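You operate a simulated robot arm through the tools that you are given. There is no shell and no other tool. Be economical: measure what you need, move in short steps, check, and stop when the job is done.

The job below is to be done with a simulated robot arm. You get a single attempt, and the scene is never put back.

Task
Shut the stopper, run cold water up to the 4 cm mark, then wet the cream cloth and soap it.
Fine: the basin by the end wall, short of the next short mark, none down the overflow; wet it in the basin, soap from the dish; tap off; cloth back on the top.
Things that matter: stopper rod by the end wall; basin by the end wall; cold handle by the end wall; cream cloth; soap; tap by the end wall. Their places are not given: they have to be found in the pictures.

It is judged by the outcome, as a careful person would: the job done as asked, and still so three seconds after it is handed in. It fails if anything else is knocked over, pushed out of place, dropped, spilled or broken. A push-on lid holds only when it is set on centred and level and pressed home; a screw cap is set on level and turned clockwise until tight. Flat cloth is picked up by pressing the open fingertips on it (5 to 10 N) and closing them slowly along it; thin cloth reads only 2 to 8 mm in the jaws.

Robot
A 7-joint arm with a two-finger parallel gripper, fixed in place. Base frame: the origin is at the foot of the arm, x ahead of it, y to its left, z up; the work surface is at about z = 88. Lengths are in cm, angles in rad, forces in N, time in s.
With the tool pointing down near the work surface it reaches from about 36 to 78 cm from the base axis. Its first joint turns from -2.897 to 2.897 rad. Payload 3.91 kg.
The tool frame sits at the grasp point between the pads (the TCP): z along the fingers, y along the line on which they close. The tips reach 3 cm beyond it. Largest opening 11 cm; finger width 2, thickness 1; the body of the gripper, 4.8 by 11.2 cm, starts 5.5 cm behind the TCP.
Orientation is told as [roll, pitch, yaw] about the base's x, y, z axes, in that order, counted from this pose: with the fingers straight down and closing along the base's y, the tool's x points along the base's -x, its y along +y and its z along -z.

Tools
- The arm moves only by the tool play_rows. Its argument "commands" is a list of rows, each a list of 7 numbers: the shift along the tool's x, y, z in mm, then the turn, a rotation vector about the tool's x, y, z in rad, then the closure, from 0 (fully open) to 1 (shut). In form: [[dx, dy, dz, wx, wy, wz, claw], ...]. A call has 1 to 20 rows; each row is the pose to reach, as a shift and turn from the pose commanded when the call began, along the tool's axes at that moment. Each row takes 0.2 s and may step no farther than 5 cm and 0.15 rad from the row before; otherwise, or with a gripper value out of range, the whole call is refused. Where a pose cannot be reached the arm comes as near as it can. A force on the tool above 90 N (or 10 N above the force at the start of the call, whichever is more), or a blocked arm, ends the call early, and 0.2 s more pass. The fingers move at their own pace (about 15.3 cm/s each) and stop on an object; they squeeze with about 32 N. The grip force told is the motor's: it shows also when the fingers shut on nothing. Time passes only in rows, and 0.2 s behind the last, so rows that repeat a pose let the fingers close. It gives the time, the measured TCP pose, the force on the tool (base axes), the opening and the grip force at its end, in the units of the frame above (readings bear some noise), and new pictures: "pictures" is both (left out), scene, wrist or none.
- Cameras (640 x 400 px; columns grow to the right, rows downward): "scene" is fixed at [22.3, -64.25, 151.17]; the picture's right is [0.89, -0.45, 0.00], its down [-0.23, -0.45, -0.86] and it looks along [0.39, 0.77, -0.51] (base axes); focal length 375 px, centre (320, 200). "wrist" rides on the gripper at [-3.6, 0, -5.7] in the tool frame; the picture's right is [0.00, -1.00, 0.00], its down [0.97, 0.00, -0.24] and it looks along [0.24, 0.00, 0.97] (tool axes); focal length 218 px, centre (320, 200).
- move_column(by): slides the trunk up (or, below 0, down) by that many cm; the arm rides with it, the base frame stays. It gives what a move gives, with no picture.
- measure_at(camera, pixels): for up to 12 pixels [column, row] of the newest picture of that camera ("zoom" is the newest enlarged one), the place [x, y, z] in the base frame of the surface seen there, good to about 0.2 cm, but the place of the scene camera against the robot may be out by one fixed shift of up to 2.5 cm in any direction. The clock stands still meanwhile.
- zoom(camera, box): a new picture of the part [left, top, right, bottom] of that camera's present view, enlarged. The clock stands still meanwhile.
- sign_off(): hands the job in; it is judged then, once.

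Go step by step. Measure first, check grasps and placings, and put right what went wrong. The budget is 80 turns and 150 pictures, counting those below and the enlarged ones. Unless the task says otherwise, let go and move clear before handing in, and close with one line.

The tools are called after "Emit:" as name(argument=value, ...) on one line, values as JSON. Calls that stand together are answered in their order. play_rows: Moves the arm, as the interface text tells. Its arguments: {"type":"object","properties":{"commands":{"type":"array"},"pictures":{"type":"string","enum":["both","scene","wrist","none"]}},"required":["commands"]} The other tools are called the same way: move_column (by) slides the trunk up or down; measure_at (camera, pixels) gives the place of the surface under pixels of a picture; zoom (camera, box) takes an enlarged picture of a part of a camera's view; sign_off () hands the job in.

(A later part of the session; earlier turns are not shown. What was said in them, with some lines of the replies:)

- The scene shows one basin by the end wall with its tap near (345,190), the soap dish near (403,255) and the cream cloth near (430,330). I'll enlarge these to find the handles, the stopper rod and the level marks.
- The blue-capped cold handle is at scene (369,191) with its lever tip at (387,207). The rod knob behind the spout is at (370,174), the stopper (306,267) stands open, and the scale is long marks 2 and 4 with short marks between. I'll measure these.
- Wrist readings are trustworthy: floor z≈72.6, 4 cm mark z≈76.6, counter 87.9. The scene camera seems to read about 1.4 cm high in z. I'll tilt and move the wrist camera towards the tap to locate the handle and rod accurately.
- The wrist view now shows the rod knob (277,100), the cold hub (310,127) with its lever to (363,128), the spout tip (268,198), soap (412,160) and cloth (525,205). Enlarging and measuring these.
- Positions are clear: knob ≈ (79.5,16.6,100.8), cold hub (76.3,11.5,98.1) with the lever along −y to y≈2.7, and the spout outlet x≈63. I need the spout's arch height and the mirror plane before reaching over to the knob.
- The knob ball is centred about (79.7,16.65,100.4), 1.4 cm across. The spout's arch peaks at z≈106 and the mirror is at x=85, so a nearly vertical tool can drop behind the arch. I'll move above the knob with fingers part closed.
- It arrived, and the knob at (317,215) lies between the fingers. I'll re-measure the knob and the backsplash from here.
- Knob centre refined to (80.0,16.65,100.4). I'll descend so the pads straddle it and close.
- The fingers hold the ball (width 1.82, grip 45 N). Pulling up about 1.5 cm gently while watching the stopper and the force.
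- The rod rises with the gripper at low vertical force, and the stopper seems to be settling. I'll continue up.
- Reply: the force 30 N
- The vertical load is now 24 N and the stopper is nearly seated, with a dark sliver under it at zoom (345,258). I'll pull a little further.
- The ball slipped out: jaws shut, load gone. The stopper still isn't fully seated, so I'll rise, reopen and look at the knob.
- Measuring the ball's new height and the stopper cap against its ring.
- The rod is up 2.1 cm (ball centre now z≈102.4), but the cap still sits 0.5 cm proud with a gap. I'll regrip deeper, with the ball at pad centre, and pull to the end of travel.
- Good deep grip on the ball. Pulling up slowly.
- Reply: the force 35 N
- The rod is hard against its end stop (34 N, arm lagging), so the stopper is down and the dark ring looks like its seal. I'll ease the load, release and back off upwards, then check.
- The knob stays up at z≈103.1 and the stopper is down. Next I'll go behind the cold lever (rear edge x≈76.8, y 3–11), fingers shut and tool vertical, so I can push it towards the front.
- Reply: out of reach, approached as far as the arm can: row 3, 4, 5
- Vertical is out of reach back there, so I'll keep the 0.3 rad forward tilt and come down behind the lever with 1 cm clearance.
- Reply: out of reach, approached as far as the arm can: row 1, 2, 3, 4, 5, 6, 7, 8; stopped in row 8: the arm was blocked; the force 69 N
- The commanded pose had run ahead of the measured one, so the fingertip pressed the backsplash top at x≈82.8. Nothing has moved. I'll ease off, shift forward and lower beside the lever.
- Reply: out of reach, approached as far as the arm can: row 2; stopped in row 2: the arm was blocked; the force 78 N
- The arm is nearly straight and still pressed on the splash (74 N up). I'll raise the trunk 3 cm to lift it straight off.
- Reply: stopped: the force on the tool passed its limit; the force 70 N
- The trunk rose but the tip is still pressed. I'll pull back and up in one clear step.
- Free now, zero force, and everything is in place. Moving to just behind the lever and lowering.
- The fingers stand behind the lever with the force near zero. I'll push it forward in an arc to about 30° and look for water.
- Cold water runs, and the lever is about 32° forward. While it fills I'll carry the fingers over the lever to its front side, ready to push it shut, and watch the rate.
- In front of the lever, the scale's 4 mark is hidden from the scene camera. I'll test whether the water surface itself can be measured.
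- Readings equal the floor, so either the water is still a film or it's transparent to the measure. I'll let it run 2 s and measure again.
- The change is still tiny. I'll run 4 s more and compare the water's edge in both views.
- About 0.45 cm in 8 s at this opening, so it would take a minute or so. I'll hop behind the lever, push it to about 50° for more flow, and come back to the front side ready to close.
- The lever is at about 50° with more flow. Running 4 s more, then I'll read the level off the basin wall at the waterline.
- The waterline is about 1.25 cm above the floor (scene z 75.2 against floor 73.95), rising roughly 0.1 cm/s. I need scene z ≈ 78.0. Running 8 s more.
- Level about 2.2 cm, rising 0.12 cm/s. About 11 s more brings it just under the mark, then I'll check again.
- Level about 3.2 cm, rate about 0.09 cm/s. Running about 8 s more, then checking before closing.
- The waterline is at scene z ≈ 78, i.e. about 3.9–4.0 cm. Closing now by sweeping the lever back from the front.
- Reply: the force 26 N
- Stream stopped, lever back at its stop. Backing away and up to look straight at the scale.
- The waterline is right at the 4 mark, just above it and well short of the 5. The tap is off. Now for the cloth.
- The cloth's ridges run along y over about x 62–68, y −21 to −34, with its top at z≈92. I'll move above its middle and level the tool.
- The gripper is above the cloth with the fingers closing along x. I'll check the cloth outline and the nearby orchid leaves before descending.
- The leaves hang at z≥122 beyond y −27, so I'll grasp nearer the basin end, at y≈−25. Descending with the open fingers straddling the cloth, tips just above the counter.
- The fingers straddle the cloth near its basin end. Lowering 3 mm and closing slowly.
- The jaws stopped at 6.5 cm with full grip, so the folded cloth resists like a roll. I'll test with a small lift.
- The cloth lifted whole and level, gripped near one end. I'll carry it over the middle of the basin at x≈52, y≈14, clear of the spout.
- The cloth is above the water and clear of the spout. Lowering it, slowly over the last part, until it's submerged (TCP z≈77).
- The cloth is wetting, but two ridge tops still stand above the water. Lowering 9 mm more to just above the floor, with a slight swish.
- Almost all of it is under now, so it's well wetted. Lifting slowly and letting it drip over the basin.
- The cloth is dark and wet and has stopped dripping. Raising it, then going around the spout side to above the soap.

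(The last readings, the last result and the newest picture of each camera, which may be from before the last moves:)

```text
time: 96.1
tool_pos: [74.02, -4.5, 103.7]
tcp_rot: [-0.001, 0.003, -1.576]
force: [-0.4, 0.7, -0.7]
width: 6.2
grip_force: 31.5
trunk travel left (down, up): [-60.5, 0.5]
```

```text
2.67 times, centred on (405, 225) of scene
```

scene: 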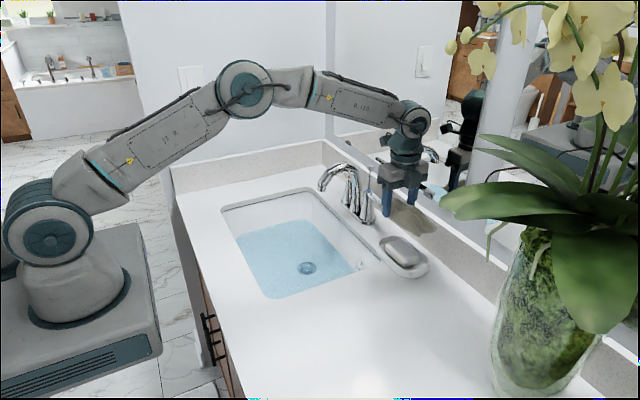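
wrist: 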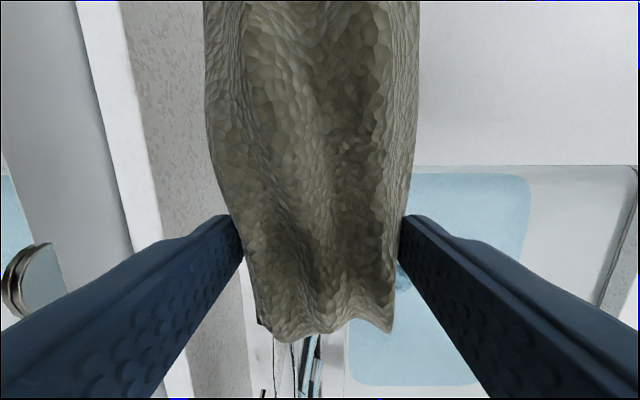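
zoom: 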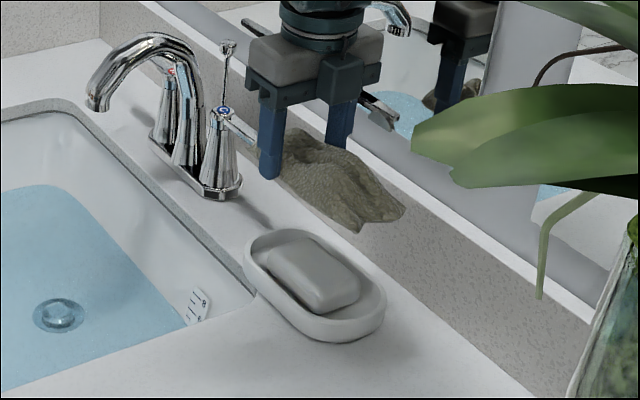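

The cloth is over the soap, its shadow falling on the dish. Lowering in small steps until contact.

Emit:
play_rows(commands=[[0, 0, 25, 0, 0, 0, 1], [0, 0, 50, 0, 0, 0, 1], [0, 0, 68, 0, 0, 0, 1], [0, 0, 76, 0, 0, 0, 1], [0, 0, 80, 0, 0, 0, 1], [0, 0, 84, 0, 0, 0, 1], [0, 0, 88, 0, 0, 0, 1], [0, 0, 88, 0, 0, 0, 1]], pictures="scene")

Emit:
zoom(camera="scene", box=[350, 200, 450, 290])

```text
time: 97.9
tool_pos: [73.91, -4.49, 94.95]
tcp_rot: [0.002, 0.003, -1.573]
force: [-0.1, 0.0, -0.7]
width: 6.16
grip_force: 32.1
trunk travel left (down, up): [-60.5, 0.5]
```

scene: 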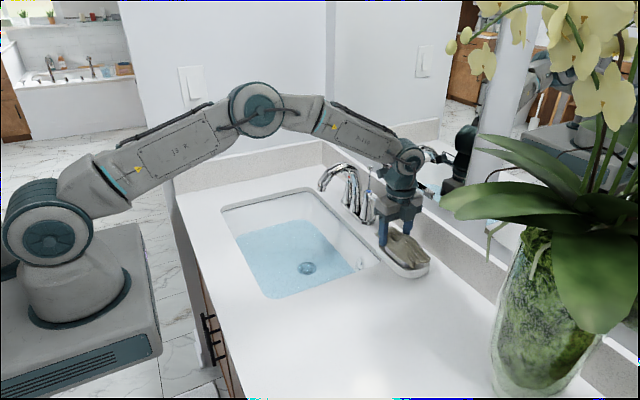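

```text
4.44 times, centred on (400, 245) of scene
```

zoom: 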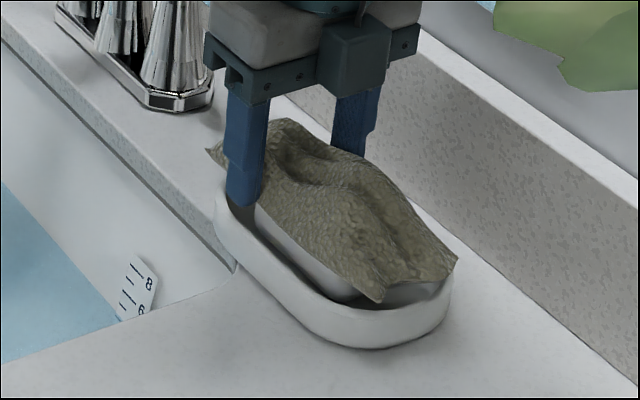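

No contact force yet (TCP z 94.95). Going down another 6 mm in 1.5 mm steps; the tips stay above the dish rim.

Emit:
play_rows(commands=[[0, 0, 1.5, 0, 0, 0, 1], [0, 0, 3, 0, 0, 0, 1], [0, 0, 4.5, 0, 0, 0, 1], [0, 0, 6, 0, 0, 0, 1], [0, 0, 6, 0, 0, 0, 1]], pictures="none")

Emit:
zoom(camera="scene", box=[350, 200, 450, 290])

```text
time: 99.1
tool_pos: [74.1, -4.5, 94.6]
tcp_rot: [0.005, 0.003, -1.575]
force: [1.4, -0.1, 13.9]
width: 6.11
grip_force: 31.9
trunk travel left (down, up): [-60.5, 0.5]
```

```text
4.44 times, centred on (400, 245) of scene
```

zoom: 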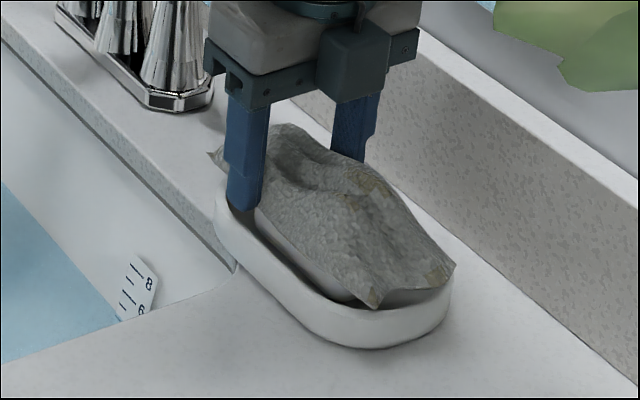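

Contact at 14 N, and the cloth is already turning pale with soap except for a few patches. Easing off slightly and rubbing gently along y.

Emit:
play_rows(commands=[[0, 0, -1.5, 0, 0, 0, 1], [-4, 0, -1.5, 0, 0, 0, 1], [-8, 0, -1.5, 0, 0, 0, 1], [-4, 0, -1.5, 0, 0, 0, 1], [0, 0, -1.5, 0, 0, 0, 1], [4, 0, -1.5, 0, 0, 0, 1], [8, 0, -1.5, 0, 0, 0, 1], [4, 0, -1.5, 0, 0, 0, 1], [0, 0, -1.5, 0, 0, 0, 1], [-4, 0, -1.5, 0, 0, 0, 1], [-8, 0, -1.5, 0, 0, 0, 1], [-4, 0, -1.5, 0, 0, 0, 1], [0, 0, -1.5, 0, 0, 0, 1], [4, 0, -1.5, 0, 0, 0, 1], [8, 0, -1.5, 0, 0, 0, 1], [4, 0, -1.5, 0, 0, 0, 1], [0, 0, -1.5, 0, 0, 0, 1], [0, 0, -1.5, 0, 0, 0, 1]], pictures="wrist")

Emit:
zoom(camera="scene", box=[350, 200, 450, 290])

```text
time: 102.9
tool_pos: [73.95, -4.55, 94.71]
tcp_rot: [0.002, 0.002, -1.575]
force: [-0.5, 1.1, 9.9]
width: 6.13
grip_force: 32.1
trunk travel left (down, up): [-60.5, 0.5]
```

wrist: 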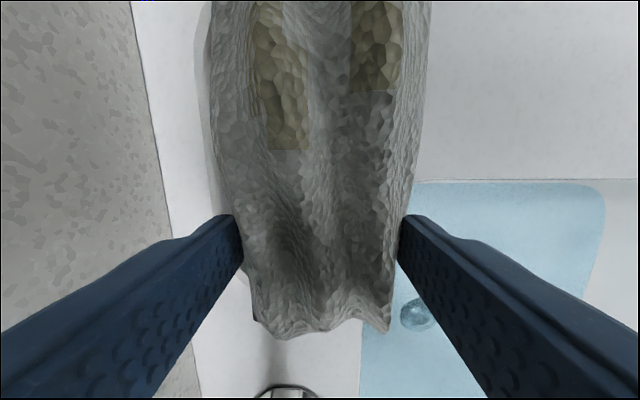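

```text
4.44 times, centred on (400, 245) of scene
```

zoom: 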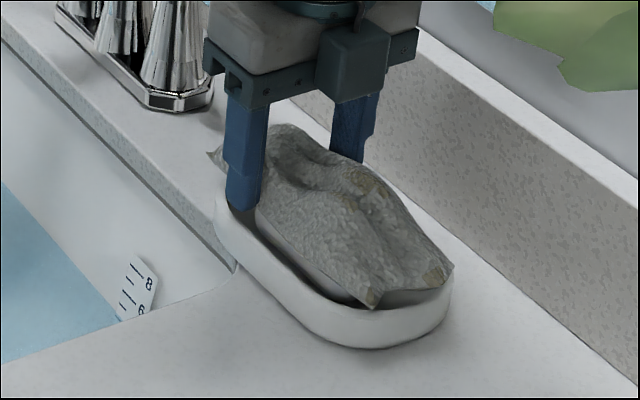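

Soap covers most of the cloth, and the dish and soap haven't shifted. Two patches near the tail remain, so I'll slide the cloth 2.5 cm towards +y and rub the tail over the bar.

Emit:
play_rows(commands=[[6, 0, -1, 0, 0, 0, 1], [12, 0, -1, 0, 0, 0, 1], [18, 0, -1, 0, 0, 0, 1], [25, 0, -0.5, 0, 0, 0, 1], [25, 4, -0.5, 0, 0, 0, 1], [25, 7, -0.5, 0, 0, 0, 1], [25, 2, -0.5, 0, 0, 0, 1], [25, -3, -0.5, 0, 0, 0, 1], [25, -7, -0.5, 0, 0, 0, 1], [25, 0, -0.5, 0, 0, 0, 1], [20, 0, -0.5, 0, 0, 0, 1], [14, 0, -0.5, 0, 0, 0, 1], [20, 0, -0.5, 0, 0, 0, 1], [25, 0, -0.5, 0, 0, 0, 1], [25, 5, -0.5, 0, 0, 0, 1], [25, 0, -0.5, 0, 0, 0, 1], [25, -5, -0.5, 0, 0, 0, 1], [25, 0, -0.5, 0, 0, 0, 1], [25, 0, -0.5, 0, 0, 0, 1]], pictures="wrist")

Emit:
zoom(camera="scene", box=[350, 200, 450, 290])

```text
time: 106.9
tool_pos: [73.82, -2.08, 94.69]
tcp_rot: [0.002, 0.003, -1.575]
force: [-1.7, -0.4, 9.6]
width: 6.15
grip_force: 31.9
trunk travel left (down, up): [-60.5, 0.5]
```

wrist: 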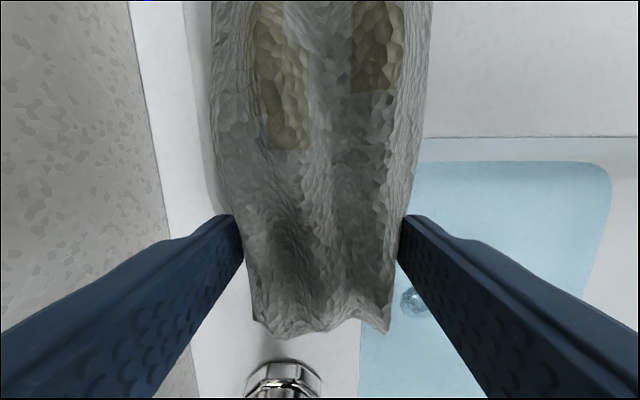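

```text
4.44 times, centred on (400, 245) of scene
```

zoom: 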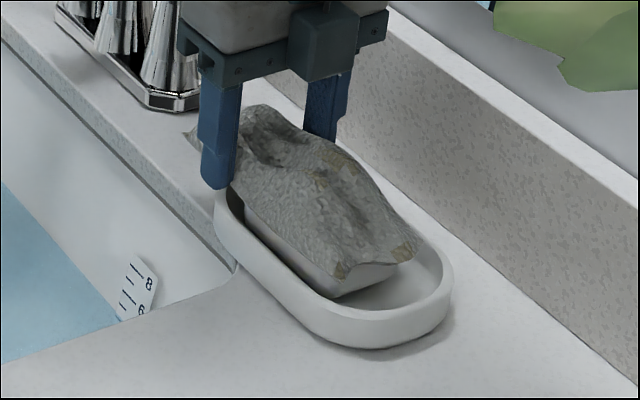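

The cloth is soaped nearly all over; only ridge tops differ. The bar seems to have slid slightly in the dish with the cloth, so I'll stroke back by the same 2.5 cm and lift off to check.

Emit:
play_rows(commands=[[-6, 0, 0, 0, 0, 0, 1], [-12, 0, 0, 0, 0, 0, 1], [-18, 0, 0, 0, 0, 0, 1], [-24, 0, 0, 0, 0, 0, 1], [-24, 0, -5, 0, 0, 0, 1], [-24, 0, -20, 0, 0, 0, 1], [-24, 0, -50, 0, 0, 0, 1], [-24, 0, -80, 0, 0, 0, 1], [-24, 0, -100, 0, 0, 0, 1], [-24, 0, -100, 0, 0, 0, 1]], pictures="none")

Emit:
zoom(camera="scene", box=[330, 150, 480, 300])

```text
time: 109.1
tool_pos: [74.07, -4.5, 104.66]
tcp_rot: [0.0, 0.003, -1.575]
force: [0.6, 0.3, -0.8]
width: 6.11
grip_force: 32.6
trunk travel left (down, up): [-60.5, 0.5]
```

```text
2.67 times, centred on (405, 225) of scene
```

zoom: 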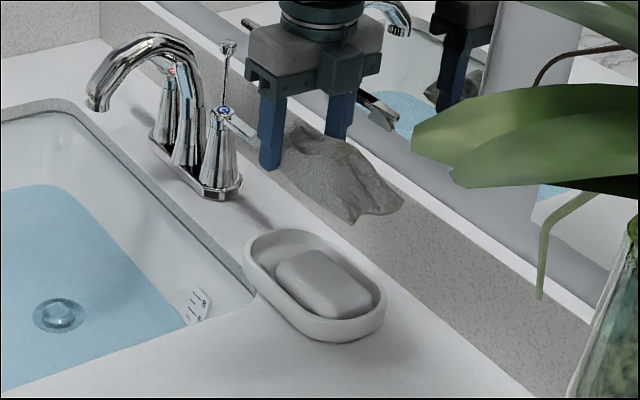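

The soap lies in its dish, shifted about 1 cm within it, and the cloth is uniformly pale. Now carrying the cloth back to its original spot.

Emit:
play_rows(commands=[[-30, -12, 0, 0, 0, 0, 1], [-60, -25, 0, 0, 0, 0, 1], [-95, -40, 0, 0, 0, 0, 1], [-130, -55, 0, 0, 0, 0, 1], [-165, -70, 0, 0, 0, 0, 1], [-190, -81, 0, 0, 0, 0, 1], [-205, -87, 0, 0, 0, 0, 1], [-205, -87, 30, 0, 0, 0, 1], [-205, -87, 60, 0, 0, 0, 1], [-205, -87, 90, 0, 0, 0, 1], [-205, -87, 112, 0, 0, 0, 1], [-205, -87, 124, 0, 0, 0, 1], [-205, -87, 130, 0, 0, 0, 1], [-205, -87, 134, 0, 0, 0, 1], [-205, -87, 134, 0, 0, 0, 1]])

```text
time: 112.3
tool_pos: [65.28, -24.97, 91.17]
tcp_rot: [0.0, 0.003, -1.574]
force: [-0.1, 0.0, -1.0]
width: 6.12
grip_force: 32.1
trunk travel left (down, up): [-60.5, 0.5]
```

scene: 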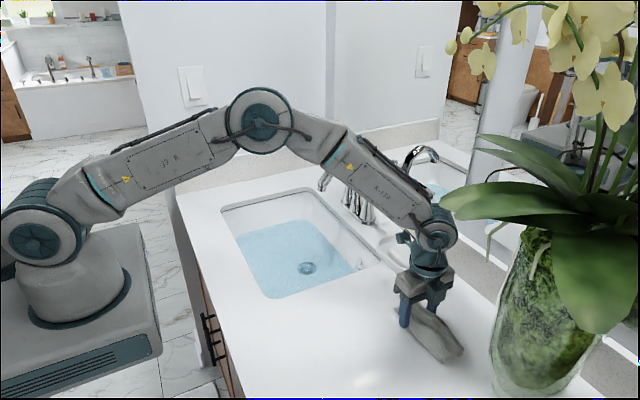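
wrist: 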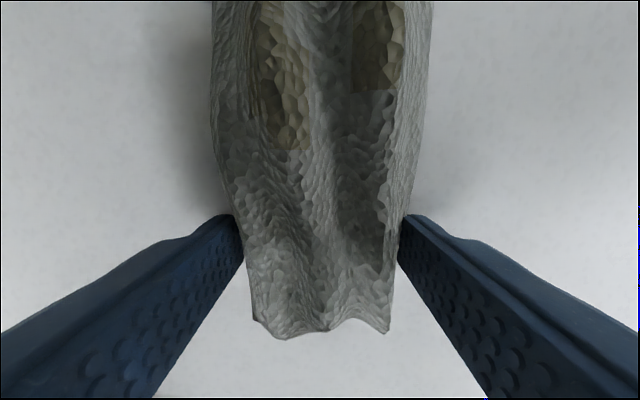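

The cloth rests on the counter where it was. Opening slowly and rising clear.

Emit:
play_rows(commands=[[0, 0, 1.5, 0, 0, 0, 1], [0, 0, 1.5, 0, 0, 0, 0.4], [0, 0, 1.5, 0, 0, 0, 0.3], [0, 0, 1.5, 0, 0, 0, 0.2], [0, 0, 1.5, 0, 0, 0, 0.2], [0, 0, -20, 0, 0, 0, 0.2], [0, 0, -55, 0, 0, 0, 0.1], [0, 0, -90, 0, 0, 0, 0], [0, 0, -125, 0, 0, 0, 0], [0, 0, -160, 0, 0, 0, 0], [20, -30, -175, 0, 0, 0, 0], [50, -65, -175, 0, 0, 0, 0], [80, -100, -175, 0, 0, 0, 0], [115, -130, -175, 0, 0, 0, 0], [145, -150, -175, 0, 0, 0, 0], [145, -150, -175, 0, 0, 0, 0]])

Emit:
zoom(camera="scene", box=[230, 210, 360, 290])

Emit:
zoom(camera="wrist", box=[200, 200, 440, 400])

```text
time: 115.7
tool_pos: [50.07, -10.2, 108.67]
tcp_rot: [0.0, 0.005, -1.577]
force: [-0.6, 0.6, -0.1]
width: 11.01
grip_force: 0.0
trunk travel left (down, up): [-60.5, 0.5]
```

scene: 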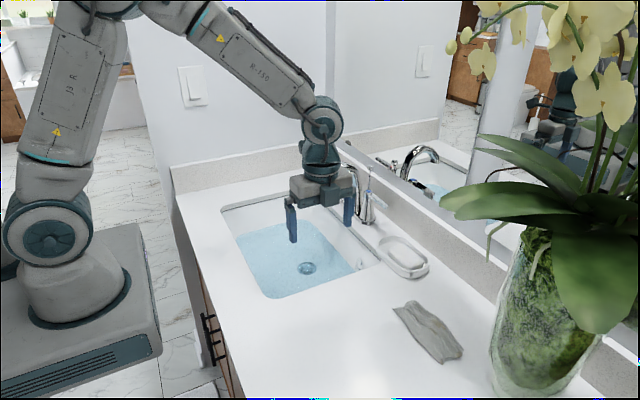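
wrist: 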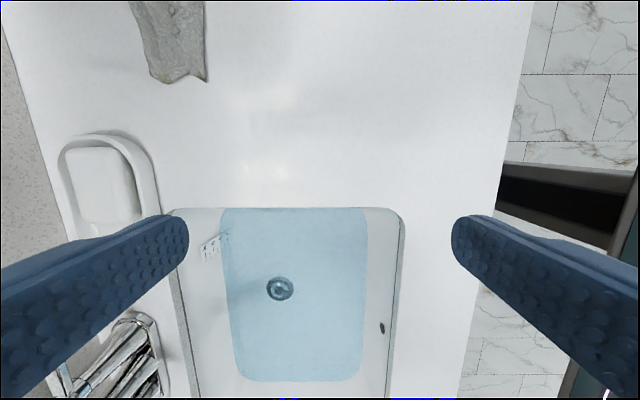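

```text
4.92 times, centred on (295, 250) of scene
```

zoom: 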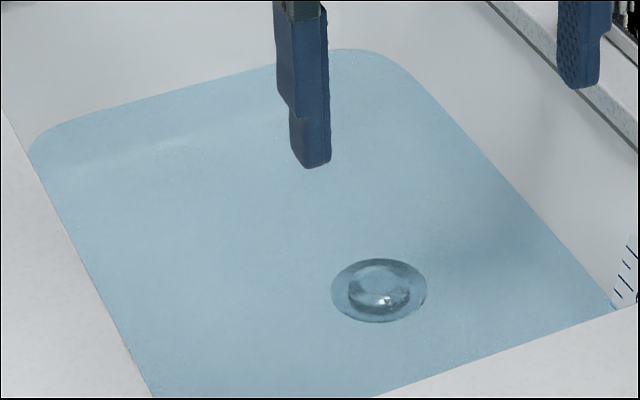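

```text
2.00 times, centred on (320, 300) of wrist
```

zoom: 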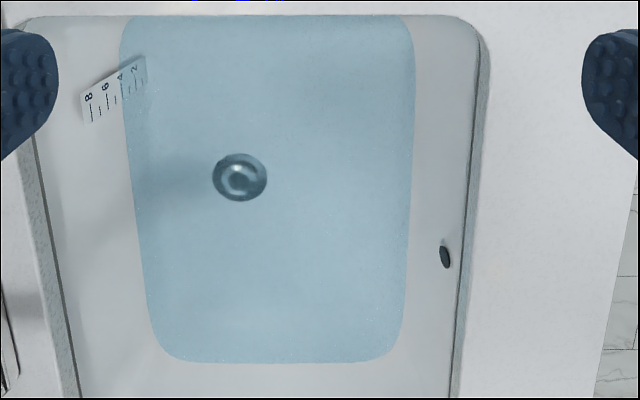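

The level still looks like it's at the 4. One close look at the scale will confirm it.

Emit:
zoom(camera="wrist", box=[190, 220, 250, 270])

Emit:
zoom(camera="scene", box=[360, 220, 500, 380])

```text
8.00 times, centred on (220, 245) of wrist
```

zoom: 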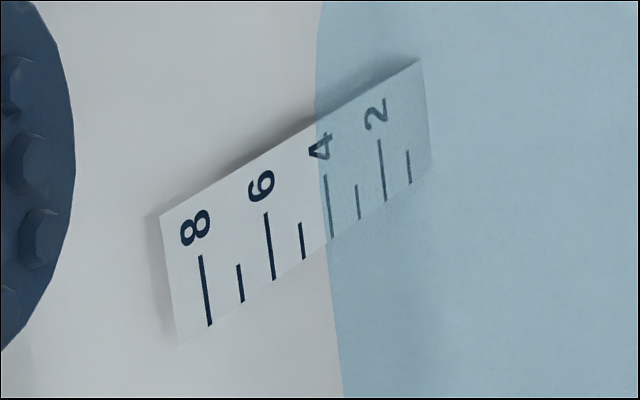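

```text
2.50 times, centred on (430, 300) of scene
```

zoom: 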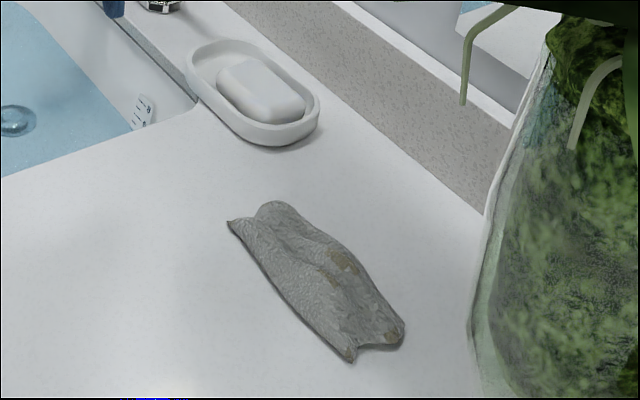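

The waterline covers the 4 mark and is short of the 5. It has held since the tap was shut, the cloth is wet, mostly soaped and back on the top, the soap is in its dish, and the arm is clear. Handing in.

Emit:
sign_off()

```text
The job is handed in.
```

The stopper is shut, cold water stands at the 4 cm mark with the tap off, and the cream cloth is back on the top, wetted and soaped except for a few small ridge-top patches; the soap slid about 1 cm inside its dish.
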